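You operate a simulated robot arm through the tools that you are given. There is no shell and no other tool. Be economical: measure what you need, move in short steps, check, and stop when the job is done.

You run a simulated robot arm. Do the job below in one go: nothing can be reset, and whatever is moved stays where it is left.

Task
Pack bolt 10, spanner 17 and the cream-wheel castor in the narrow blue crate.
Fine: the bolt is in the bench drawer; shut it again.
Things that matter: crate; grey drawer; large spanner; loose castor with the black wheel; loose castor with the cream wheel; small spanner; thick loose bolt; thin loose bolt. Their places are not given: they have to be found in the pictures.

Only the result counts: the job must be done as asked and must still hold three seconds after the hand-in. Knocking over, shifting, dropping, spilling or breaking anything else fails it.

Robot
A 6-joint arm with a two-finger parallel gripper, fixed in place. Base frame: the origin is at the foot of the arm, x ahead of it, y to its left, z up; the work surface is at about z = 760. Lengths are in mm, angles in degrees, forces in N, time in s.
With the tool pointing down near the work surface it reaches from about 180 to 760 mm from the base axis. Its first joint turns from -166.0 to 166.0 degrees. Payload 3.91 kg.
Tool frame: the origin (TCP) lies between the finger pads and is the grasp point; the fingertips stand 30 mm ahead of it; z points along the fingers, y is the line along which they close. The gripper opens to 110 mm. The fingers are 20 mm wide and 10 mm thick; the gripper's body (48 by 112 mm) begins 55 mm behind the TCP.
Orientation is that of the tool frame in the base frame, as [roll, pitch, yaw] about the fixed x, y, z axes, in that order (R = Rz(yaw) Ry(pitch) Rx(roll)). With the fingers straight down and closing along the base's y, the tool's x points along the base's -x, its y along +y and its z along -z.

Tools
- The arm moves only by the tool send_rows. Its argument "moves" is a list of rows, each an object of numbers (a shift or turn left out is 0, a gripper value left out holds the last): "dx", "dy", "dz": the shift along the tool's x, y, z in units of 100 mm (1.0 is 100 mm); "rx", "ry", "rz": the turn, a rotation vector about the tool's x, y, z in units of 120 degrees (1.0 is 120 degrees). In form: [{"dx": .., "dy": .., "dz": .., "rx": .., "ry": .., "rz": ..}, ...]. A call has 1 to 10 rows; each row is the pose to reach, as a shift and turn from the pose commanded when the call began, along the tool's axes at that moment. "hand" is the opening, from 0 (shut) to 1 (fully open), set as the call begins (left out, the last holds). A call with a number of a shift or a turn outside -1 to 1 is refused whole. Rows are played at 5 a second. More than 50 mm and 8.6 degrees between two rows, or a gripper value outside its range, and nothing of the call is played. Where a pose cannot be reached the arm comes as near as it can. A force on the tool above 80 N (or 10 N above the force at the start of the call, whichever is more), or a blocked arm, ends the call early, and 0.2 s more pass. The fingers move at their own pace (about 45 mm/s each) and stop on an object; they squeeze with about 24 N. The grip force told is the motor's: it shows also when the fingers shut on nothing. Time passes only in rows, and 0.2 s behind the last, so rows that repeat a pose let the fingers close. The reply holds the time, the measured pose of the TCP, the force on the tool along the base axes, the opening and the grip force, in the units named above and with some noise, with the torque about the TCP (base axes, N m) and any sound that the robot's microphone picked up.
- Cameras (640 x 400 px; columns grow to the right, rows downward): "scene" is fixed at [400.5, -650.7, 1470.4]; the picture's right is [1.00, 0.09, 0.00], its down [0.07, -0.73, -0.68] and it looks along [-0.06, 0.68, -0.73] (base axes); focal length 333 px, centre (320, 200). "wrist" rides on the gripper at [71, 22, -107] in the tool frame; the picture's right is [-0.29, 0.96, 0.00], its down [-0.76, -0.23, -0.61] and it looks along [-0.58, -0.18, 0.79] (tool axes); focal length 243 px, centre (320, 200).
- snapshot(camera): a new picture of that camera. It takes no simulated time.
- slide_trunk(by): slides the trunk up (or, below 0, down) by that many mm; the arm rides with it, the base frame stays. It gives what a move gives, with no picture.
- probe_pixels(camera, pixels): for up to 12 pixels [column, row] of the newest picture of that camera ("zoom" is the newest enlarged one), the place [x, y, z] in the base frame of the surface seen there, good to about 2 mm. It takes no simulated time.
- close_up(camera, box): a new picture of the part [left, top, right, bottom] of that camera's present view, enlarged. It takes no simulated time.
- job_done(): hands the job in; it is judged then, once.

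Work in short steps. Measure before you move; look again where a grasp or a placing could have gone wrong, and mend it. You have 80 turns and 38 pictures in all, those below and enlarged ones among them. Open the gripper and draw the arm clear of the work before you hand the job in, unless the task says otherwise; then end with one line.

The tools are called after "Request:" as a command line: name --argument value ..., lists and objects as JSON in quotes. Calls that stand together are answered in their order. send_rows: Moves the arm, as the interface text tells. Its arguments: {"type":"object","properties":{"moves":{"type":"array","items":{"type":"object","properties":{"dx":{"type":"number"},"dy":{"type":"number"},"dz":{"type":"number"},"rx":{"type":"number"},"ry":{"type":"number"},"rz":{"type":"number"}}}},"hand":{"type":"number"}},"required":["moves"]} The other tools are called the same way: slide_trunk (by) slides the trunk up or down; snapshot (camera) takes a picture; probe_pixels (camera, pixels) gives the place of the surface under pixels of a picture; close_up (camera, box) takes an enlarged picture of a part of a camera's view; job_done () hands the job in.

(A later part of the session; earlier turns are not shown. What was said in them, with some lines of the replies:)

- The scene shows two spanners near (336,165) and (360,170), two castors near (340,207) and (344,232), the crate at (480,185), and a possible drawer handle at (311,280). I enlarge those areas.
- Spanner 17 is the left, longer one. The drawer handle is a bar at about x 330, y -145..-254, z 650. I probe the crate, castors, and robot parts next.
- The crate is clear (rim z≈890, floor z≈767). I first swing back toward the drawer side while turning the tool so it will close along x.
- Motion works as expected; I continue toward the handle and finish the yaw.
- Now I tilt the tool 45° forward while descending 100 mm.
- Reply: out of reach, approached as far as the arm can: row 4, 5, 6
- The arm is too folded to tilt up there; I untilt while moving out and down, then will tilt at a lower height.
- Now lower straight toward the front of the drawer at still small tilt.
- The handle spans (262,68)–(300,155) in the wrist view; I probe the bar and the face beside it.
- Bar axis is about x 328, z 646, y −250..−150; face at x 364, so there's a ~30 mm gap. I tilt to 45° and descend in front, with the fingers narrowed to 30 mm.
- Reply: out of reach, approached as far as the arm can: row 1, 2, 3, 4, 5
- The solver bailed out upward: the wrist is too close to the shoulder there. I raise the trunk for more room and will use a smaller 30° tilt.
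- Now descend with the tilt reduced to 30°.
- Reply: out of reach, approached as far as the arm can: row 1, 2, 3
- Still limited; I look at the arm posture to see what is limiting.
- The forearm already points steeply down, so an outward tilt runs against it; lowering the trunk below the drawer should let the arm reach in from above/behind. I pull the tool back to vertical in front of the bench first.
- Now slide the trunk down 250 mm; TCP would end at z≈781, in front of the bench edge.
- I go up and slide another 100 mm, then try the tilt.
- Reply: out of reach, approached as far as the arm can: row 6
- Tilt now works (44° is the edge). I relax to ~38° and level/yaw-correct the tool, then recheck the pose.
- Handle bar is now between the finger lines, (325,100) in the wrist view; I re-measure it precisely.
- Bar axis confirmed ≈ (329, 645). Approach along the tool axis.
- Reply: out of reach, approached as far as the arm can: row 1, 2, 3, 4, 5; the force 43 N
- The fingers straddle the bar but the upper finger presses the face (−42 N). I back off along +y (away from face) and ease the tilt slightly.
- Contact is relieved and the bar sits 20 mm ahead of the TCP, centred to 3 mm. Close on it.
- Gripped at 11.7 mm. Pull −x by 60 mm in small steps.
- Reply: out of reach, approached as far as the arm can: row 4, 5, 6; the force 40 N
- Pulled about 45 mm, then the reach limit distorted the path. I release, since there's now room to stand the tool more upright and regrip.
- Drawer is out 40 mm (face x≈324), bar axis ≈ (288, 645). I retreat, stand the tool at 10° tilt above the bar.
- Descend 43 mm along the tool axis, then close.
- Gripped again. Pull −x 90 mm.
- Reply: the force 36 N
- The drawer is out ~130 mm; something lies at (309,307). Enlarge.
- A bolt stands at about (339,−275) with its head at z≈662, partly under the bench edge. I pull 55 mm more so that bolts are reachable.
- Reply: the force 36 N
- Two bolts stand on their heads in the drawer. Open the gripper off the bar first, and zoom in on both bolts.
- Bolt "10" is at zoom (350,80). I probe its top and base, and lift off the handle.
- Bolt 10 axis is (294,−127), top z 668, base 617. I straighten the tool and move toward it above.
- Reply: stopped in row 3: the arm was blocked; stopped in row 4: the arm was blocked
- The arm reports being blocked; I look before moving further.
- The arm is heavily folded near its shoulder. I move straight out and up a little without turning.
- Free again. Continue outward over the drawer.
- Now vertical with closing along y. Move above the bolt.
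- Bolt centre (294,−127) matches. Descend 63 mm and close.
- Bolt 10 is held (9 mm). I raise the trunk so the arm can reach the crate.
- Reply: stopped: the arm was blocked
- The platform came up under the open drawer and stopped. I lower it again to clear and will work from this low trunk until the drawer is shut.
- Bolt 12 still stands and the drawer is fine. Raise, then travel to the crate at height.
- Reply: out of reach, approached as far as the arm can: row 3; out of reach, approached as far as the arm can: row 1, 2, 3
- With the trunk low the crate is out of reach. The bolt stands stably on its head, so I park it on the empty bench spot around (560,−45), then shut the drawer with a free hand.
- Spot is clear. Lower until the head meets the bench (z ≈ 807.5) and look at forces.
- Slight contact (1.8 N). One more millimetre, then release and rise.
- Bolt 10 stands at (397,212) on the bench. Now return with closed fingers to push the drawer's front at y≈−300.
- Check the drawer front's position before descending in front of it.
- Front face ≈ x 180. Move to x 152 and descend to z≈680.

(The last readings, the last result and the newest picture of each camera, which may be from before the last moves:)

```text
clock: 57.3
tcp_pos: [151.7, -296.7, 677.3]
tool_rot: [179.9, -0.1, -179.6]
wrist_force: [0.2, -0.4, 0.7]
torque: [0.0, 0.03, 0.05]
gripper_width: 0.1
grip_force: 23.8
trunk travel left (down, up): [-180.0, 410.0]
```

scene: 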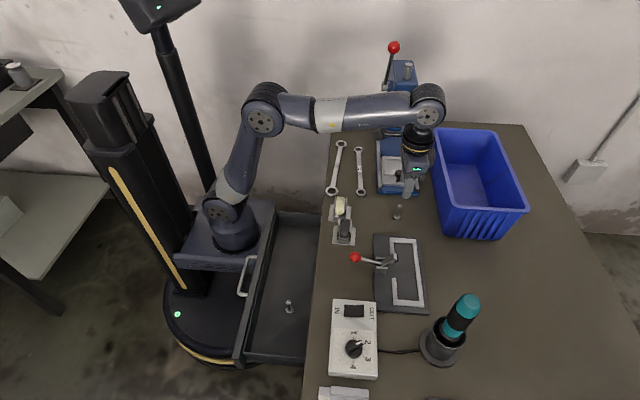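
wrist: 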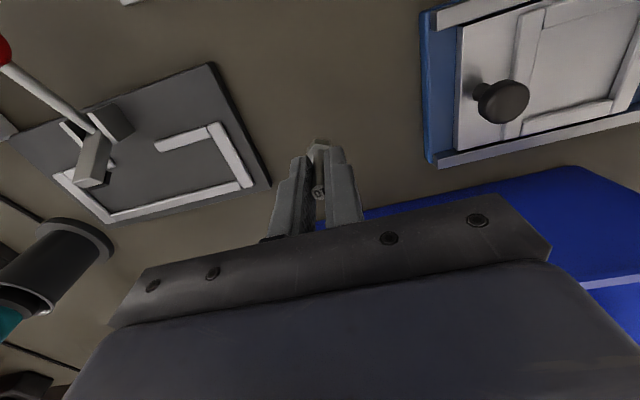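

Push gently, small steps so that the standing bolt 12 isn't toppled.

Request:
send_rows --moves '[{"dx": -0.1}, {"dx": -0.15}, {"dx": -0.19}, {"dx": -0.23}, {"dx": -0.28}, {"dx": -0.34}, {"dx": -0.41}, {"dx": -0.48}, {"dx": -0.55}, {"dx": -0.6}]'

Request:
send_rows --moves '[{"dx": -0.05}, {"dx": -0.11}, {"dx": -0.18}, {"dx": -0.25}, {"dx": -0.32}, {"dx": -0.39}, {"dx": -0.46}, {"dx": -0.52}, {"dx": -0.57}, {"dx": -0.6}]'

Request:
close_up --camera "scene" --box '[225, 200, 345, 380]'

```text
clock: 59.5
tcp_pos: [210.4, -297.2, 677.8]
tool_rot: [179.9, -0.1, -179.9]
wrist_force: [0.2, -0.4, -0.4]
torque: [-0.02, 0.01, -0.01]
gripper_width: 0.0
grip_force: 24.3
trunk travel left (down, up): [-180.0, 410.0]
```

```text
clock: 61.7
tcp_pos: [270.9, -298.0, 677.1]
tool_rot: [179.9, -0.2, -179.8]
wrist_force: [-1.4, 0.2, 0.2]
torque: [-0.01, -0.04, 0.03]
gripper_width: 0.0
grip_force: 24.0
trunk travel left (down, up): [-180.0, 410.0]
```

```text
2.22 times, centred on (285, 290) of scene
```

zoom: 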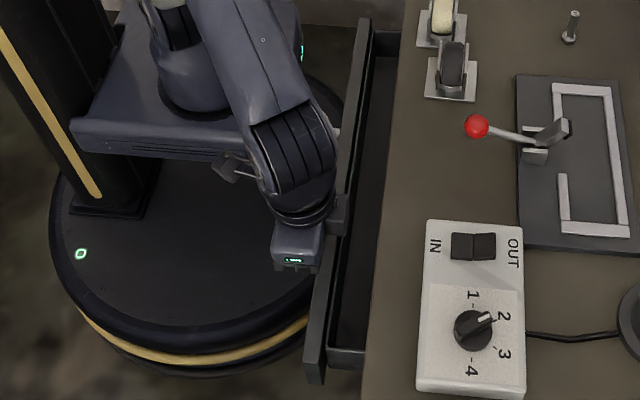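

The drawer is closing. Continue to x≈318 (body limit before the bench edge).

Request:
send_rows --moves '[{"dx": -0.04}, {"dx": -0.09}, {"dx": -0.15}, {"dx": -0.21}, {"dx": -0.27}, {"dx": -0.33}, {"dx": -0.38}, {"dx": -0.42}, {"dx": -0.45}, {"dx": -0.47}]'

Request:
send_rows --moves '[{"dx": 0.15}, {"dx": 0.4}, {"dx": 0.7}, {"dx": 0.7, "dz": -0.35}, {"dx": 0.7, "dz": -0.45, "dy": 0.3}, {"dx": 0.7, "dz": -0.45, "dy": 0.7}, {"dx": 0.7, "dz": -0.45, "dy": 0.97}]'

Request:
snapshot --camera "scene"

```text
clock: 63.7
tcp_pos: [303.4, -296.8, 676.9]
tool_rot: [179.4, -0.9, -180.0]
wrist_force: [-68.1, -12.5, 20.3]
torque: [1.43, -6.63, 0.46]
gripper_width: 0.0
grip_force: 23.6
trunk travel left (down, up): [-180.0, 410.0]
stopped in row 9: the force on the tool passed its limit at 92 N (the readings are from after the stop); the commanded pose is now the measured one
```

```text
clock: 65.3
tcp_pos: [240.9, -200.1, 722.3]
tool_rot: [179.4, -0.8, -179.8]
wrist_force: [-0.6, 0.0, -0.5]
torque: [0.0, 0.02, 0.0]
gripper_width: 0.0
grip_force: 24.3
trunk travel left (down, up): [-180.0, 410.0]
```

```text
10 pictures are left
```

scene: 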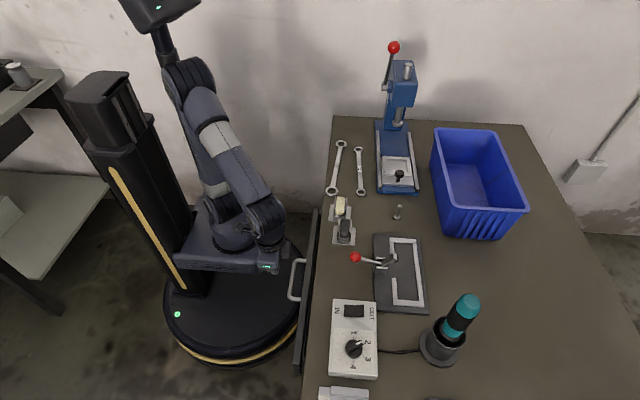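

It stopped because the wrist touched the bench edge (contact ~97 mm above the TCP). I probe the handle, then push the handle bar with a tilted tool.

Request:
probe_pixels --camera "scene" --pixels '[[290, 280], [291, 285], [303, 330], [313, 240], [298, 298], [352, 203], [344, 225], [397, 206], [340, 205]]'

Request:
send_rows --moves '[{"ry": -0.05, "dx": 0.1}, {"ry": -0.1, "dx": 0.15}, {"ry": -0.15, "dx": 0.2}]'

```text
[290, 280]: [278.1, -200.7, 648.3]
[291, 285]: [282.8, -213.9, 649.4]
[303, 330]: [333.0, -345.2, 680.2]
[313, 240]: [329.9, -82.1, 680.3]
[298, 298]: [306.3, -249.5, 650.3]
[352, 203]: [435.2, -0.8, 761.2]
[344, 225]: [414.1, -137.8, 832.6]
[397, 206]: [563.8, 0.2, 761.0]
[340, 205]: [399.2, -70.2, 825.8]
```

```text
clock: 66.1
tcp_pos: [220.6, -199.6, 722.5]
tool_rot: [179.5, 17.4, 180.0]
wrist_force: [-0.1, -1.1, -0.1]
torque: [-0.01, -0.02, -0.01]
gripper_width: 0.0
grip_force: 23.9
trunk travel left (down, up): [-180.0, 410.0]
```

Bar is at x≈282. Descend behind the bar, then push +x gently.

Request:
send_rows --moves '[{"dx": 0.04, "dz": 0.2}, {"dx": 0.08, "dz": 0.4}, {"dx": 0.116, "dz": 0.618}]'

Request:
send_rows --moves '[{"dx": -0.12, "dz": 0.038}, {"dx": -0.24, "dz": 0.075}, {"dx": -0.29, "dz": 0.091}, {"dx": -0.34, "dz": 0.106}, {"dx": -0.39, "dz": 0.122}, {"dx": -0.44, "dz": 0.138}, {"dx": -0.5, "dz": 0.157}, {"dx": -0.56, "dz": 0.175}, {"dx": -0.62, "dz": 0.194}, {"dx": -0.67, "dz": 0.21}]'

```text
clock: 66.9
tcp_pos: [229.5, -200.1, 658.7]
tool_rot: [179.5, 17.1, -180.0]
wrist_force: [-0.6, 0.3, 0.0]
torque: [0.0, 0.03, -0.02]
gripper_width: 0.0
grip_force: 24.1
trunk travel left (down, up): [-180.0, 410.0]
```

```text
clock: 69.1
tcp_pos: [297.4, -198.9, 658.4]
tool_rot: [179.5, 17.2, -180.0]
wrist_force: [0.0, 0.2, -0.6]
torque: [0.01, -0.04, -0.02]
gripper_width: 0.0
grip_force: 24.0
trunk travel left (down, up): [-180.0, 410.0]
```

No resistance yet; continue in 2 mm steps until it seats.

Request:
send_rows --moves '[{"dx": -0.03, "dz": 0.009}, {"dx": -0.06, "dz": 0.019}, {"dx": -0.08, "dz": 0.025}, {"dx": -0.1, "dz": 0.031}, {"dx": -0.115, "dz": 0.036}, {"dx": -0.13, "dz": 0.04}, {"dx": -0.145, "dz": 0.045}, {"dx": -0.16, "dz": 0.05}]'

```text
clock: 70.9
tcp_pos: [309.3, -195.4, 655.9]
tool_rot: [179.0, 16.1, -179.6]
wrist_force: [-37.1, -7.0, 1.4]
torque: [-0.29, 0.48, -0.15]
gripper_width: 0.2
grip_force: 24.0
trunk travel left (down, up): [-180.0, 410.0]
stopped in row 8: the force on the tool passed its limit at 81 N (the readings are from after the stop); the commanded pose is now the measured one
```

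Contact at the bar height with 81 N: the drawer is seated. Back off, lift straight, then verify.

Request:
send_rows --moves '[{"dx": 0.2, "dz": -0.06}, {"dx": 0.5, "dz": -0.16}, {"dx": 0.5, "dz": -0.5, "ry": 0.05}, {"dx": 0.5, "dz": -0.8, "ry": 0.1}, {"dx": 0.5, "dz": -1.0, "ry": 0.136}]'

Request:
close_up --camera "scene" --box '[250, 180, 420, 330]'

```text
clock: 72.1
tcp_pos: [234.0, -197.7, 739.0]
tool_rot: [179.2, -0.1, -179.5]
wrist_force: [0.7, -0.5, -0.2]
torque: [0.02, 0.01, 0.01]
gripper_width: 0.0
grip_force: 24.4
trunk travel left (down, up): [-180.0, 410.0]
```

```text
2.67 times, centred on (335, 255) of scene
```

zoom: 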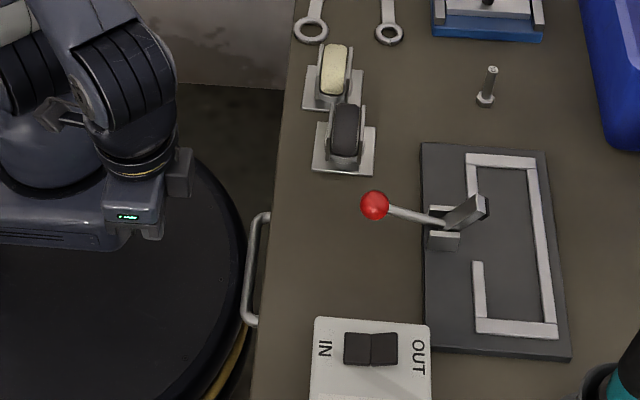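

The drawer looks shut. Probe handle, bolt, castor and spanner ends from this zoom.

Request:
probe_pixels --camera "zoom" --pixels '[[251, 270], [254, 240], [491, 69], [485, 98], [336, 48], [333, 85], [322, 60], [352, 60], [310, 100], [345, 103], [305, 75], [358, 72]]'

Request:
slide_trunk --by 290

```text
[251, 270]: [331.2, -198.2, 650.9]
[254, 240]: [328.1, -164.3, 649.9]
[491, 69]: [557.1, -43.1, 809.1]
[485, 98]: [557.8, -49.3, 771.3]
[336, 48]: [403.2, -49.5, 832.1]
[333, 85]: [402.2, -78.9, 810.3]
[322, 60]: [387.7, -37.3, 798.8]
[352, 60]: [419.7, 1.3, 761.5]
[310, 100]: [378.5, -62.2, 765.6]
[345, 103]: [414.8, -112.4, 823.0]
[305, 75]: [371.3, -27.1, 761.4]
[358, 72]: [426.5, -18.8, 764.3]
```

```text
clock: 75.0
tcp_pos: [235.7, -197.9, 1028.6]
tool_rot: [179.4, 0.0, -179.5]
wrist_force: [-0.4, -0.3, 0.6]
torque: [-0.03, -0.03, -0.02]
gripper_width: 0.0
grip_force: 24.1
trunk travel left (down, up): [-470.0, 120.0]
```

The handle is back at x≈329: shut. The bolt stands at (557,−44). Travel to above it at height, open the fingers, and check with the wrist camera.

Request:
send_rows --hand 0.4 --moves '[{"dx": -0.4, "dy": 0.2}, {"dx": -0.75, "dy": 0.4}, {"dx": -1.0, "dy": 0.6}]'

Request:
send_rows --moves '[{"dx": -0.4, "dy": 0.2}, {"dx": -0.75, "dy": 0.35}, {"dx": -1.0, "dy": 0.5}]'

Request:
send_rows --moves '[{"dx": -0.4, "dy": 0.2, "dz": 0.2}, {"dx": -0.75, "dy": 0.35, "dz": 0.6}, {"dx": -1.0, "dy": 0.44, "dz": 1.0}]'

```text
clock: 75.8
tcp_pos: [335.2, -139.2, 1029.7]
tool_rot: [179.4, 0.1, -179.5]
wrist_force: [0.5, 0.8, 0.1]
torque: [-0.01, 0.0, -0.02]
gripper_width: 44.0
grip_force: 0.0
trunk travel left (down, up): [-470.0, 120.0]
```

```text
clock: 76.6
tcp_pos: [434.4, -85.4, 1030.9]
tool_rot: [179.3, 0.1, -179.6]
wrist_force: [-0.9, -0.6, -0.1]
torque: [-0.02, -0.02, 0.0]
gripper_width: 43.9
grip_force: 0.0
trunk travel left (down, up): [-470.0, 120.0]
```

```text
refused: row 2 steps farther than a row can; nothing moved
```

Row too long; resend with smaller steps, ending above the bolt.

Request:
send_rows --moves '[{"dx": -0.35, "dy": 0.15, "dz": 0.1}, {"dx": -0.7, "dy": 0.28, "dz": 0.2}, {"dx": -1.0, "dy": 0.42, "dz": 0.3}, {"dx": -1.0, "dy": 0.42, "dz": 0.65}, {"dx": -1.0, "dy": 0.42, "dz": 1.0}]'

Request:
send_rows --moves '[{"dx": -0.23, "dy": 0.0, "dz": 0.2}, {"dx": -0.23, "dy": 0.0, "dz": 0.55}]'

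Request:
snapshot --camera "wrist"

```text
clock: 77.8
tcp_pos: [533.6, -43.0, 933.3]
tool_rot: [179.4, 0.3, -179.5]
wrist_force: [0.0, 0.3, 0.2]
torque: [0.02, -0.03, 0.01]
gripper_width: 44.0
grip_force: 0.1
trunk travel left (down, up): [-470.0, 120.0]
```

```text
clock: 78.4
tcp_pos: [559.1, -41.4, 876.7]
tool_rot: [179.4, 0.1, -179.6]
wrist_force: [-0.4, -0.1, -0.1]
torque: [0.01, 0.01, 0.02]
gripper_width: 43.8
grip_force: 0.1
trunk travel left (down, up): [-470.0, 120.0]
```

```text
8 pictures are left
```

wrist: 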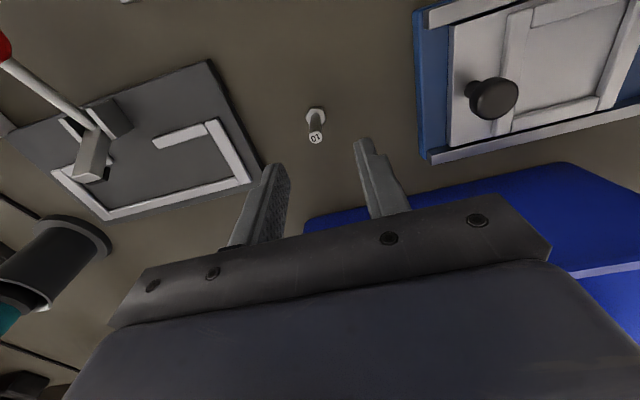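

The bolt is between the finger lines. Descend 68 mm, close, lift.

Request:
send_rows --moves '[{"dx": 0.01, "dy": -0.02, "dz": 0.25}, {"dx": 0.01, "dy": -0.02, "dz": 0.5}, {"dx": 0.01, "dy": -0.02, "dz": 0.68}]'

Request:
send_rows --hand 0 --moves '[{"dz": 0}, {"dz": 0}, {"dz": 0}, {"dz": 0}]'

Request:
send_rows --moves '[{"dz": -0.2}, {"dz": -0.6}, {"dz": -1.0}]'

Request:
send_rows --moves '[{"dz": -0.45}, {"dz": -0.45, "dx": -0.4}, {"dz": -0.45, "dx": -0.8}, {"dz": -0.45, "dx": -1.0}]'

Request:
send_rows --moves '[{"dx": -0.4}, {"dx": -0.78}]'

```text
clock: 79.2
tcp_pos: [557.7, -43.1, 808.8]
tool_rot: [179.4, 0.1, -179.5]
wrist_force: [0.1, 0.1, 0.3]
torque: [0.01, 0.01, -0.01]
gripper_width: 44.2
grip_force: 0.0
trunk travel left (down, up): [-470.0, 120.0]
```

```text
clock: 80.2
tcp_pos: [557.3, -41.6, 809.8]
tool_rot: [179.4, 0.1, -179.5]
wrist_force: [0.0, -0.7, 0.6]
torque: [-0.02, -0.03, -0.03]
gripper_width: 9.3
grip_force: 23.8
trunk travel left (down, up): [-470.0, 120.0]
```

```text
clock: 81.0
tcp_pos: [557.0, -44.1, 909.8]
tool_rot: [179.4, 0.0, -179.5]
wrist_force: [-0.3, -0.1, -0.2]
torque: [0.0, 0.02, 0.02]
gripper_width: 9.0
grip_force: 23.7
trunk travel left (down, up): [-470.0, 120.0]
```

```text
clock: 82.0
tcp_pos: [659.7, -42.7, 954.3]
tool_rot: [179.4, 0.0, -179.6]
wrist_force: [0.3, 0.2, -0.5]
torque: [-0.01, -0.02, 0.02]
gripper_width: 9.1
grip_force: 24.2
trunk travel left (down, up): [-470.0, 120.0]
```

```text
clock: 82.6
tcp_pos: [736.2, -41.8, 951.4]
tool_rot: [179.3, -0.1, -179.4]
wrist_force: [0.1, -0.4, 0.2]
torque: [0.02, 0.02, -0.01]
gripper_width: 9.1
grip_force: 23.9
trunk travel left (down, up): [-470.0, 120.0]
```

Over the crate with the bolt held. Shift to y −15 for body clearance and lower to near the floor.

Request:
send_rows --moves '[{"dy": 0.27}, {"dy": 0.27, "dz": 0.4}, {"dy": 0.27, "dz": 0.8}, {"dy": 0.27, "dz": 1.0}]'

Request:
send_rows --moves '[{"dz": 0.2}, {"dz": 0.3}, {"dz": 0.34}]'

Request:
send_rows --hand 0.35 --moves '[{"dz": 0}, {"dz": 0}, {"dz": 0}, {"dz": -0.4}, {"dz": -0.8}, {"dz": -1.0}]'

Request:
close_up --camera "scene" --box '[320, 110, 540, 250]'

```text
clock: 83.6
tcp_pos: [733.8, -14.7, 852.0]
tool_rot: [179.4, 0.1, -179.5]
wrist_force: [0.3, -0.3, -0.5]
torque: [0.0, 0.01, -0.01]
gripper_width: 9.0
grip_force: 24.1
trunk travel left (down, up): [-470.0, 120.0]
```

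```text
clock: 84.4
tcp_pos: [734.4, -14.6, 819.4]
tool_rot: [179.3, 0.2, -179.5]
wrist_force: [-0.6, -0.4, -0.5]
torque: [0.01, 0.02, -0.02]
gripper_width: 9.0
grip_force: 24.5
trunk travel left (down, up): [-470.0, 120.0]
```

```text
clock: 85.8
tcp_pos: [733.6, -16.3, 921.6]
tool_rot: [179.4, 0.1, -179.6]
wrist_force: [-0.8, 0.8, -0.7]
torque: [0.03, 0.0, -0.01]
gripper_width: 38.3
grip_force: 0.1
trunk travel left (down, up): [-470.0, 120.0]
```

```text
2.86 times, centred on (430, 180) of scene
```

zoom: 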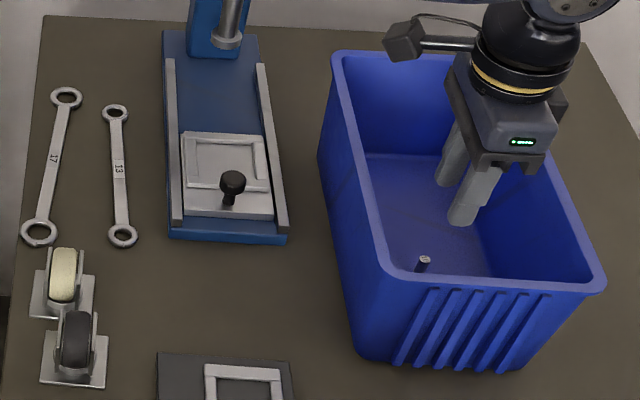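

Bolt 10 stands in the crate. I measure spanner 17 and the crate interior from this zoom.

Request:
probe_pixels --camera "zoom" --pixels '[[46, 204], [56, 204], [51, 204], [63, 132], [54, 164], [66, 90], [40, 240], [365, 160], [425, 258], [480, 265], [400, 235], [425, 165]]'

```text
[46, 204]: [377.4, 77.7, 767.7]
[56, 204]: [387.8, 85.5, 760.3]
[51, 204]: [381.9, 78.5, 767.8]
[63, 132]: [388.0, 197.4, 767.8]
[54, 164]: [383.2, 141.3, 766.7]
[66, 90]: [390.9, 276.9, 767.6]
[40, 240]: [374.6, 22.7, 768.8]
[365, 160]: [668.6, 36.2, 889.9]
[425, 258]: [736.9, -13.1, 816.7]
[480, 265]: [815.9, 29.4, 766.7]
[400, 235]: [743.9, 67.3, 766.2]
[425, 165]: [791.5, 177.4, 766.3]
```

Spanner 17's axis runs through (384,155), about 3.4° off y, top at z 768. Leave the crate at height, heading to the spanner.

Request:
send_rows --moves '[{"dz": -0.35}, {"dx": 0.4, "dz": -0.4}, {"dx": 0.8, "dz": -0.4}, {"dx": 1.0, "dz": -0.4}]'

Request:
send_rows --moves '[{"dx": 0.4}, {"dx": 0.8}, {"dx": 1.0}]'

Request:
send_rows --moves '[{"dx": 0.1, "rz": -0.071}, {"dx": 0.2, "rz": -0.142}, {"dx": 0.3, "rz": -0.213}, {"dx": 0.4, "dy": 0.1, "rz": -0.284}, {"dx": 0.5, "dy": 0.2, "rz": -0.355}, {"dx": 0.6, "dy": 0.3, "rz": -0.426}, {"dx": 0.7, "dy": 0.4, "rz": -0.497}, {"dx": 0.8, "dy": 0.5, "rz": -0.568}, {"dx": 0.9, "dy": 0.6, "rz": -0.639}, {"dx": 1.0, "dy": 0.7, "rz": -0.71}]'

```text
clock: 86.8
tcp_pos: [633.3, -16.4, 961.6]
tool_rot: [179.4, 0.2, -179.5]
wrist_force: [-0.3, -0.3, 0.0]
torque: [-0.01, 0.0, -0.01]
gripper_width: 38.4
grip_force: 0.1
trunk travel left (down, up): [-470.0, 120.0]
```

```text
clock: 87.6
tcp_pos: [534.2, -17.9, 961.2]
tool_rot: [179.4, 0.3, -179.4]
wrist_force: [0.8, -0.5, 0.5]
torque: [-0.02, -0.01, -0.01]
gripper_width: 38.6
grip_force: 0.1
trunk travel left (down, up): [-470.0, 120.0]
```

```text
clock: 89.8
tcp_pos: [434.4, 52.3, 961.0]
tool_rot: [-179.9, 0.7, -94.2]
wrist_force: [1.1, 0.4, 0.5]
torque: [0.03, -0.01, 0.0]
gripper_width: 38.5
grip_force: 0.1
trunk travel left (down, up): [-470.0, 120.0]
```

Move over the spanner's middle and down to z≈860.

Request:
send_rows --moves '[{"dx": -0.33, "dy": 0.2}, {"dx": -0.66, "dy": 0.4}, {"dx": -0.99, "dy": 0.574}, {"dx": -0.99, "dy": 0.574, "dz": 0.4}, {"dx": -0.99, "dy": 0.574, "dz": 0.8}, {"dx": -0.99, "dy": 0.574, "dz": 1.0}]'

Request:
snapshot --camera "wrist"

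```text
clock: 91.2
tcp_pos: [383.1, 153.8, 861.4]
tool_rot: [-179.9, 0.7, -94.3]
wrist_force: [-1.0, 0.2, 0.1]
torque: [0.01, 0.0, -0.03]
gripper_width: 38.4
grip_force: 0.0
trunk travel left (down, up): [-470.0, 120.0]
```

```text
6 pictures are left
```

wrist: 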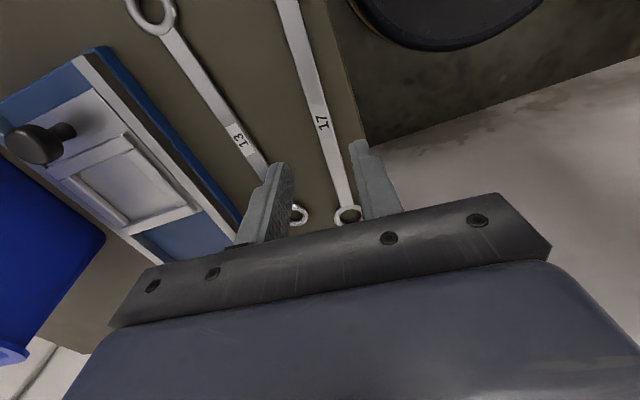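

Probe the spanner's bar on either side of the label to fine-align.

Request:
probe_pixels --camera "wrist" --pixels '[[303, 70], [311, 97], [328, 145], [339, 180], [318, 125], [326, 122]]'

```text
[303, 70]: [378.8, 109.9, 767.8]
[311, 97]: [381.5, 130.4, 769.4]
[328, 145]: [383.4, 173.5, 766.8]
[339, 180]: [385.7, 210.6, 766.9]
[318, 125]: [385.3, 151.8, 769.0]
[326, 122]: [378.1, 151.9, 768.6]
```

Aligned (x≈382 at y 153, ~4°). Descend to tips 2 mm above the bench and close.

Request:
send_rows --moves '[{"dz": 0.25}, {"dz": 0.5}, {"dy": 0.01, "dz": 0.65}, {"dy": 0.01, "dz": 0.695}]'

Request:
send_rows --hand 0 --moves '[{"dz": 0}, {"dz": 0}, {"dz": 0}, {"dz": 0}]'

Request:
send_rows --moves '[{"dz": -0.1}, {"dz": -0.4}, {"dz": -0.8}, {"dz": -1.0}]'

```text
clock: 92.2
tcp_pos: [382.8, 155.5, 792.4]
tool_rot: [-179.7, 0.7, -94.3]
wrist_force: [0.4, -0.1, -0.2]
torque: [-0.03, -0.03, 0.01]
gripper_width: 38.4
grip_force: 0.0
trunk travel left (down, up): [-470.0, 120.0]
```

```text
clock: 93.2
tcp_pos: [383.0, 156.4, 791.8]
tool_rot: [-179.9, 0.6, -94.4]
wrist_force: [1.0, -0.1, -0.3]
torque: [0.03, -0.01, 0.03]
gripper_width: 14.7
grip_force: 23.9
trunk travel left (down, up): [-470.0, 120.0]
```

```text
clock: 94.2
tcp_pos: [384.8, 154.5, 892.6]
tool_rot: [-179.9, 0.6, -94.3]
wrist_force: [0.5, 0.1, -0.9]
torque: [0.03, 0.0, 0.01]
gripper_width: 14.5
grip_force: 24.1
trunk travel left (down, up): [-470.0, 120.0]
```

Spanner held (14.5 mm). Probe the press's upright before carrying the long spanner past it.

Request:
probe_pixels --camera "scene" --pixels '[[393, 47], [405, 70], [390, 85], [412, 90], [398, 115], [386, 130], [405, 100], [450, 129], [434, 131]]'

Request:
send_rows --moves '[{"dz": -0.4}, {"dz": -0.8}]'

```text
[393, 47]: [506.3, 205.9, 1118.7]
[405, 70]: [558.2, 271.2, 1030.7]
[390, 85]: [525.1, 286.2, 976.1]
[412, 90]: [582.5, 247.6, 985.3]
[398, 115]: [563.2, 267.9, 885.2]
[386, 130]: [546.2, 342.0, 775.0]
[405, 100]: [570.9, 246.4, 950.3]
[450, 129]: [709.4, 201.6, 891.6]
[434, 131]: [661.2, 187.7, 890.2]
```

```text
clock: 94.8
tcp_pos: [384.4, 154.9, 973.6]
tool_rot: [-179.9, 0.6, -94.3]
wrist_force: [-0.1, 0.4, -1.6]
torque: [0.01, -0.01, 0.0]
gripper_width: 14.3
grip_force: 23.9
trunk travel left (down, up): [-470.0, 120.0]
```

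The press head stays at y>205, so I carry the spanner along y≈0, then turn it slightly diagonal over the crate.

Request:
send_rows --moves '[{"dx": 0.4}, {"dx": 0.8}, {"dx": 1.0}]'

Request:
send_rows --moves '[{"dx": 0.4, "dy": -0.2, "rz": 0.03}, {"dx": 0.5, "dy": -0.6, "rz": 0.0675}, {"dx": 0.5, "dy": -1.0, "rz": 0.0675}]'

```text
clock: 95.6
tcp_pos: [375.2, 54.4, 971.8]
tool_rot: [-179.9, 0.7, -94.3]
wrist_force: [0.2, -0.1, -0.3]
torque: [0.0, -0.01, 0.02]
gripper_width: 14.3
grip_force: 23.7
trunk travel left (down, up): [-470.0, 120.0]
```

```text
clock: 96.4
tcp_pos: [472.0, -3.6, 971.5]
tool_rot: [-180.0, 0.7, -102.5]
wrist_force: [-0.4, -0.5, -0.5]
torque: [0.02, 0.02, 0.01]
gripper_width: 14.2
grip_force: 23.8
trunk travel left (down, up): [-470.0, 120.0]
```

Continue to the crate centre.

Request:
send_rows --moves '[{"dx": -0.09, "dy": -0.4}, {"dx": -0.17, "dy": -0.78}, {"dx": -0.195, "dy": -0.88}]'

Request:
send_rows --moves '[{"dx": -0.13, "dy": -0.4}, {"dx": -0.26, "dy": -0.78}, {"dx": -0.293, "dy": -0.857}]'

Request:
send_rows --moves '[{"dx": -0.2, "dy": -0.3}, {"dx": -0.4, "dy": -0.6}, {"dx": -0.61, "dy": -0.725}]'

```text
clock: 97.2
tcp_pos: [561.1, -4.0, 969.3]
tool_rot: [180.0, 0.6, -102.4]
wrist_force: [0.1, 0.8, -0.4]
torque: [0.0, -0.02, -0.01]
gripper_width: 14.3
grip_force: 24.0
trunk travel left (down, up): [-470.0, 120.0]
```

```text
clock: 98.0
tcp_pos: [651.0, 8.7, 968.1]
tool_rot: [180.0, 0.6, -102.4]
wrist_force: [-0.9, -0.2, -1.5]
torque: [0.0, 0.01, -0.01]
gripper_width: 14.3
grip_force: 24.0
trunk travel left (down, up): [-470.0, 120.0]
```

```text
clock: 98.8
tcp_pos: [734.8, 52.8, 970.1]
tool_rot: [179.9, 0.6, -102.4]
wrist_force: [-0.6, 0.1, -1.7]
torque: [0.02, -0.03, -0.03]
gripper_width: 14.4
grip_force: 23.9
trunk travel left (down, up): [-470.0, 120.0]
```

Check the alignment of the spanner ends against the crate rim.

Request:
close_up --camera "scene" --box '[400, 60, 550, 250]'

Request:
probe_pixels --camera "zoom" --pixels '[[320, 390], [330, 230]]'

```text
2.11 times, centred on (475, 155) of scene
```

zoom: 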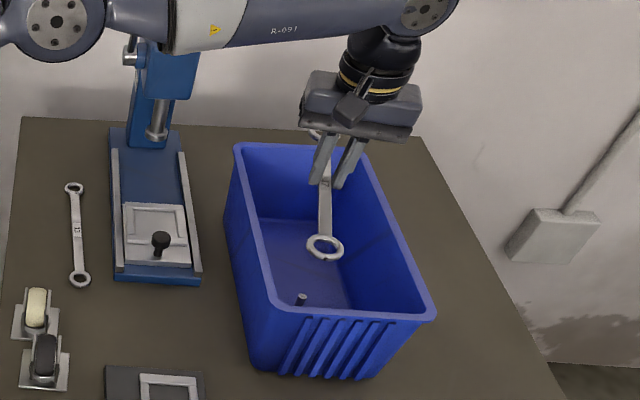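

```text
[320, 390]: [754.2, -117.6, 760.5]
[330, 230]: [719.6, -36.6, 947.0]
```

Measure the ring ends of the held spanner and the rim's near/far edges.

Request:
probe_pixels --camera "zoom" --pixels '[[327, 260], [308, 247], [341, 247], [312, 135], [345, 305], [290, 150], [345, 290], [280, 270]]'

```text
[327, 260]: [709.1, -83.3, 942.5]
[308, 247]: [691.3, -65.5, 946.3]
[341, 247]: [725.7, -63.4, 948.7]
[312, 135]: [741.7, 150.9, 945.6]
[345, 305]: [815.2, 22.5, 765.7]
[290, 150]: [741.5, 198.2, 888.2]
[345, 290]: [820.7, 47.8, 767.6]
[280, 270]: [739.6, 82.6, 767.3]
```

Spanner spans y −84…185, between rims at about −92 and 193. Lower it into the crate gradually and watch the force.

Request:
send_rows --moves '[{"dz": 0.25}, {"dz": 0.5}, {"dz": 0.7}, {"dz": 0.85}]'

Request:
send_rows --moves '[{"dz": 0.1}, {"dz": 0.2}, {"dz": 0.3}, {"dz": 0.38}]'

```text
clock: 99.8
tcp_pos: [736.5, 52.0, 884.7]
tool_rot: [180.0, 0.6, -102.3]
wrist_force: [-0.5, 1.2, -0.4]
torque: [-0.03, -0.02, -0.04]
gripper_width: 14.3
grip_force: 23.9
trunk travel left (down, up): [-470.0, 120.0]
```

```text
clock: 100.8
tcp_pos: [735.4, 54.2, 849.3]
tool_rot: [-180.0, 0.7, -102.3]
wrist_force: [0.1, -0.3, -0.3]
torque: [-0.01, 0.01, 0.03]
gripper_width: 14.3
grip_force: 24.2
trunk travel left (down, up): [-470.0, 120.0]
```

No contact at z 849; the spanner hangs ~50 mm above the floor. Release with a modest opening and rise.

Request:
send_rows --hand 0.4 --moves '[{"dz": 0.0}, {"dz": 0}, {"dz": 0}, {"dz": 0}, {"dz": -0.4}, {"dz": -0.8}, {"dz": -1.0}]'

Request:
close_up --camera "scene" --box '[320, 110, 540, 250]'

```text
clock: 102.4
tcp_pos: [735.9, 53.2, 948.6]
tool_rot: [-180.0, 0.7, -102.3]
wrist_force: [-0.3, -0.3, 0.5]
torque: [-0.03, 0.04, 0.0]
gripper_width: 44.2
grip_force: 0.2
trunk travel left (down, up): [-470.0, 120.0]
```

```text
2.86 times, centred on (430, 180) of scene
```

zoom: 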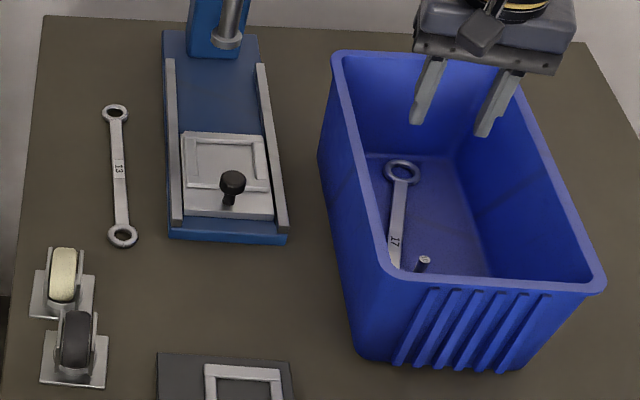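

Bolt and spanner are in the crate. Now go to the cream castor (around (403,−53)), with the tool at yaw −90.

Request:
send_rows --hand 0.65 --moves '[{"dx": 0.16, "dy": 0.27, "dz": -0.2, "rz": -0.034}, {"dx": 0.32, "dy": 0.54, "dz": -0.3, "rz": -0.068}, {"dx": 0.486, "dy": 0.815, "dz": -0.3, "rz": -0.1025}]'

Request:
send_rows --moves '[{"dx": 0.1, "dy": 0.35}, {"dx": 0.2, "dy": 0.7}, {"dx": 0.3, "dy": 1.0}]'

Request:
send_rows --moves '[{"dx": 0.1, "dy": 0.35}, {"dx": 0.2, "dy": 0.7}, {"dx": 0.3, "dy": 1.0}]'

Request:
send_rows --moves '[{"dx": 0.1, "dy": 0.25, "dz": 0.2}, {"dx": 0.16, "dy": 0.43, "dz": 0.5}, {"dx": 0.16, "dy": 0.43, "dz": 0.8}]'

Request:
snapshot --camera "wrist"

```text
clock: 103.2
tcp_pos: [645.1, 22.2, 976.7]
tool_rot: [-179.9, 0.6, -90.1]
wrist_force: [0.1, -0.1, 0.2]
torque: [-0.02, 0.0, -0.03]
gripper_width: 71.4
grip_force: 0.1
trunk travel left (down, up): [-470.0, 120.0]
```

```text
clock: 104.0
tcp_pos: [546.1, -9.5, 977.6]
tool_rot: [-179.9, 0.5, -90.1]
wrist_force: [0.0, 0.4, 0.6]
torque: [0.0, -0.02, 0.03]
gripper_width: 71.5
grip_force: 0.0
trunk travel left (down, up): [-470.0, 120.0]
```

```text
clock: 104.8
tcp_pos: [444.4, -37.4, 976.4]
tool_rot: [-179.9, 0.6, -90.2]
wrist_force: [0.5, 1.0, 0.6]
torque: [0.02, -0.05, 0.01]
gripper_width: 71.3
grip_force: 0.1
trunk travel left (down, up): [-470.0, 120.0]
```

```text
clock: 105.6
tcp_pos: [402.3, -54.2, 896.2]
tool_rot: [-179.7, 0.7, -90.0]
wrist_force: [-0.7, -0.2, 0.6]
torque: [0.0, -0.01, 0.0]
gripper_width: 71.5
grip_force: 0.0
trunk travel left (down, up): [-470.0, 120.0]
```

```text
3 pictures are left
```

wrist: 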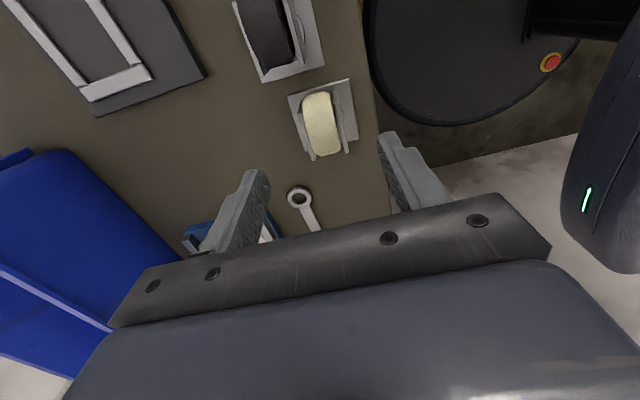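

Probe the castor's plate corners, wheel and fork edges.

Request:
probe_pixels --camera "wrist" --pixels '[[320, 100], [323, 125], [325, 148], [308, 150], [345, 150], [290, 97], [347, 83], [356, 135], [302, 125], [340, 120], [345, 100], [335, 152]]'

```text
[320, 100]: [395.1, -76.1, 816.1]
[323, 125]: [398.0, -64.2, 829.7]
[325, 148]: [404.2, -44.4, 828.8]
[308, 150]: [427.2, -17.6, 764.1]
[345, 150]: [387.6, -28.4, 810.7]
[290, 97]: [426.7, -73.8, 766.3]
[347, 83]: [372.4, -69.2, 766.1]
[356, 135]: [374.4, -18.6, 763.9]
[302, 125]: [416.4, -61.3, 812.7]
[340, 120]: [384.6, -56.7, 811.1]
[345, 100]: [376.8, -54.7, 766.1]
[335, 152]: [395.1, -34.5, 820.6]
```

Castor centre ≈ (401,−48), fork 32 mm wide with top at z 812. Descend to z 810, close and lift.

Request:
send_rows --moves '[{"dx": -0.06, "dy": 0.01, "dz": 0.3}, {"dx": -0.06, "dy": 0.01, "dz": 0.6}, {"dx": -0.06, "dy": 0.01, "dz": 0.86}]'

Request:
send_rows --hand 0 --moves '[{"dz": 0}, {"dz": 0}, {"dz": 0}, {"dz": 0}]'

Request:
send_rows --moves '[{"dz": -0.1}, {"dz": -0.4}, {"dz": -0.8}, {"dz": -1.0}]'

```text
clock: 106.4
tcp_pos: [402.5, -45.7, 812.6]
tool_rot: [-179.7, 0.6, -90.1]
wrist_force: [0.5, 1.4, 0.6]
torque: [-0.01, 0.03, 0.01]
gripper_width: 71.7
grip_force: 0.0
trunk travel left (down, up): [-470.0, 120.0]
```

```text
clock: 107.4
tcp_pos: [402.9, -45.7, 813.0]
tool_rot: [-179.9, 0.6, -90.1]
wrist_force: [-0.3, 0.7, -0.6]
torque: [0.01, 0.07, -0.03]
gripper_width: 33.9
grip_force: 24.5
trunk travel left (down, up): [-470.0, 120.0]
```

```text
clock: 108.4
tcp_pos: [402.6, -47.0, 910.9]
tool_rot: [-179.8, 0.7, -90.1]
wrist_force: [-0.8, 0.3, -1.8]
torque: [0.0, 0.0, 0.0]
gripper_width: 33.8
grip_force: 24.5
trunk travel left (down, up): [-470.0, 120.0]
```

Castor held (33.8 mm). Raise and carry to the crate.

Request:
send_rows --moves '[{"dz": -0.4}, {"dz": -0.75, "dy": -0.2}, {"dz": -0.75, "dy": -0.6}, {"dz": -0.75, "dy": -1.0}]'

Request:
send_rows --moves '[{"dy": -0.4}, {"dy": -0.8, "dx": -0.2}, {"dy": -1.0, "dx": -0.4}]'

Request:
send_rows --moves '[{"dy": -0.4, "dx": -0.2}, {"dy": -0.8, "dx": -0.4}, {"dy": -1.0, "dx": -0.7}]'

Request:
send_rows --moves '[{"dy": -0.3, "dx": -0.05}, {"dy": -0.48, "dx": -0.07}]'

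```text
clock: 109.4
tcp_pos: [500.7, -50.1, 984.6]
tool_rot: [-179.9, 0.6, -90.0]
wrist_force: [0.1, -0.6, -2.6]
torque: [0.0, -0.02, 0.06]
gripper_width: 33.9
grip_force: 24.8
trunk travel left (down, up): [-470.0, 120.0]
```

```text
clock: 110.2
tcp_pos: [600.6, -9.3, 985.8]
tool_rot: [-179.9, 0.6, -90.1]
wrist_force: [-0.4, 0.7, -2.5]
torque: [0.01, 0.0, -0.03]
gripper_width: 33.8
grip_force: 24.4
trunk travel left (down, up): [-470.0, 120.0]
```

```text
clock: 111.0
tcp_pos: [703.1, 60.9, 988.2]
tool_rot: [-179.9, 0.6, -90.2]
wrist_force: [-0.8, -0.2, -2.2]
torque: [0.02, 0.01, -0.03]
gripper_width: 33.6
grip_force: 23.8
trunk travel left (down, up): [-470.0, 120.0]
```

```text
clock: 111.6
tcp_pos: [739.3, 65.0, 985.1]
tool_rot: [-179.8, 0.5, -90.0]
wrist_force: [1.6, -0.2, -3.5]
torque: [-0.03, 0.01, -0.01]
gripper_width: 33.9
grip_force: 24.0
out of reach, approached as far as the arm can: row 2
trunk travel left (down, up): [-470.0, 120.0]
```

At (739,65); lower gradually, nudging +x as reach allows.

Request:
send_rows --moves '[{"dz": 0.35}, {"dz": 0.7, "dy": -0.05}, {"dz": 1.0, "dy": -0.1}]'

Request:
send_rows --moves '[{"dz": 0.2}, {"dz": 0.35}, {"dz": 0.45}, {"dz": 0.51}, {"dz": 0.56}]'

```text
clock: 112.4
tcp_pos: [746.7, 67.7, 883.5]
tool_rot: [-179.8, 0.6, -90.0]
wrist_force: [0.5, 0.6, -2.4]
torque: [0.02, -0.01, -0.01]
gripper_width: 33.9
grip_force: 23.8
trunk travel left (down, up): [-470.0, 120.0]
```

```text
clock: 113.6
tcp_pos: [747.9, 69.3, 826.4]
tool_rot: [180.0, 0.6, -90.1]
wrist_force: [0.5, -0.4, -1.7]
torque: [0.0, 0.0, -0.02]
gripper_width: 33.8
grip_force: 23.8
trunk travel left (down, up): [-470.0, 120.0]
```

Plate bottom is ~7 mm above the floor, about at the spanner's top. Release and rise straight out.

Request:
send_rows --hand 0.6 --moves '[{"dz": 0}, {"dz": 0}, {"dz": 0}, {"dz": 0}, {"dz": -0.3}, {"dz": -0.7}, {"dz": -1.0}]'

Request:
send_rows --moves '[{"dz": -0.4}, {"dz": -0.5, "dy": 0.4}, {"dz": -0.5, "dy": 0.8}, {"dz": -0.5, "dx": 0.3, "dy": 1.0}]'

Request:
send_rows --moves '[{"dx": 0.2, "dy": 0.4}, {"dx": 0.4, "dy": 0.8}, {"dx": 0.5, "dy": 1.0}]'

Request:
snapshot --camera "scene"

Request:
close_up --camera "scene" --box '[420, 110, 548, 250]'

```text
clock: 115.2
tcp_pos: [746.8, 71.5, 929.3]
tool_rot: [-179.8, 0.6, -90.1]
wrist_force: [-0.7, -0.2, -0.4]
torque: [-0.01, -0.01, 0.01]
gripper_width: 66.1
grip_force: 0.0
trunk travel left (down, up): [-470.0, 120.0]
```

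```text
clock: 116.2
tcp_pos: [644.8, 37.1, 978.6]
tool_rot: [-179.9, 0.6, -90.0]
wrist_force: [-0.3, 0.7, -0.1]
torque: [-0.03, 0.03, -0.01]
gripper_width: 66.0
grip_force: 0.0
out of reach, approached as far as the arm can: row 1
trunk travel left (down, up): [-470.0, 120.0]
```

```text
clock: 117.0
tcp_pos: [545.7, -11.2, 976.8]
tool_rot: [-179.7, 0.7, -90.1]
wrist_force: [-0.3, 1.1, 0.3]
torque: [-0.01, 0.03, 0.01]
gripper_width: 66.1
grip_force: 0.0
trunk travel left (down, up): [-470.0, 120.0]
```

```text
2 pictures are left
```

scene: 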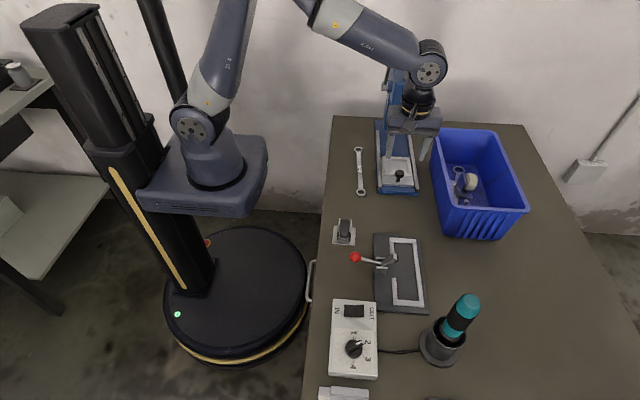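

```text
2.86 times, centred on (484, 180) of scene
5 turns are left
```

zoom: 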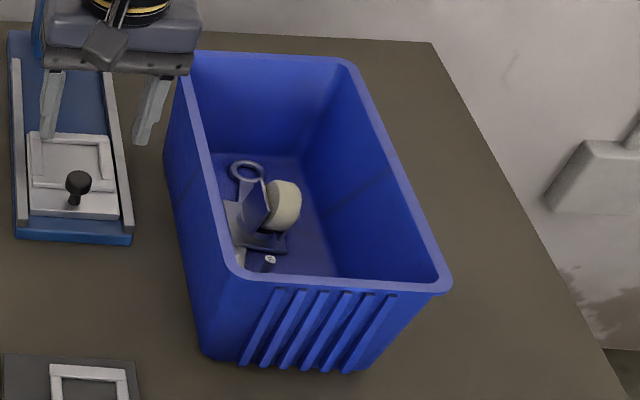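

All three items lie in the crate, the drawer is shut, the gripper is open and the arm is clear of the work. Hand in.

Request:
job_done

```text
The job is handed in.
```

Bolt 10, spanner 17 and the cream-wheel castor are in the blue crate, the drawer is shut, and the job is handed in; bolt 12 was standing when last seen but not checked after the drawer seated.
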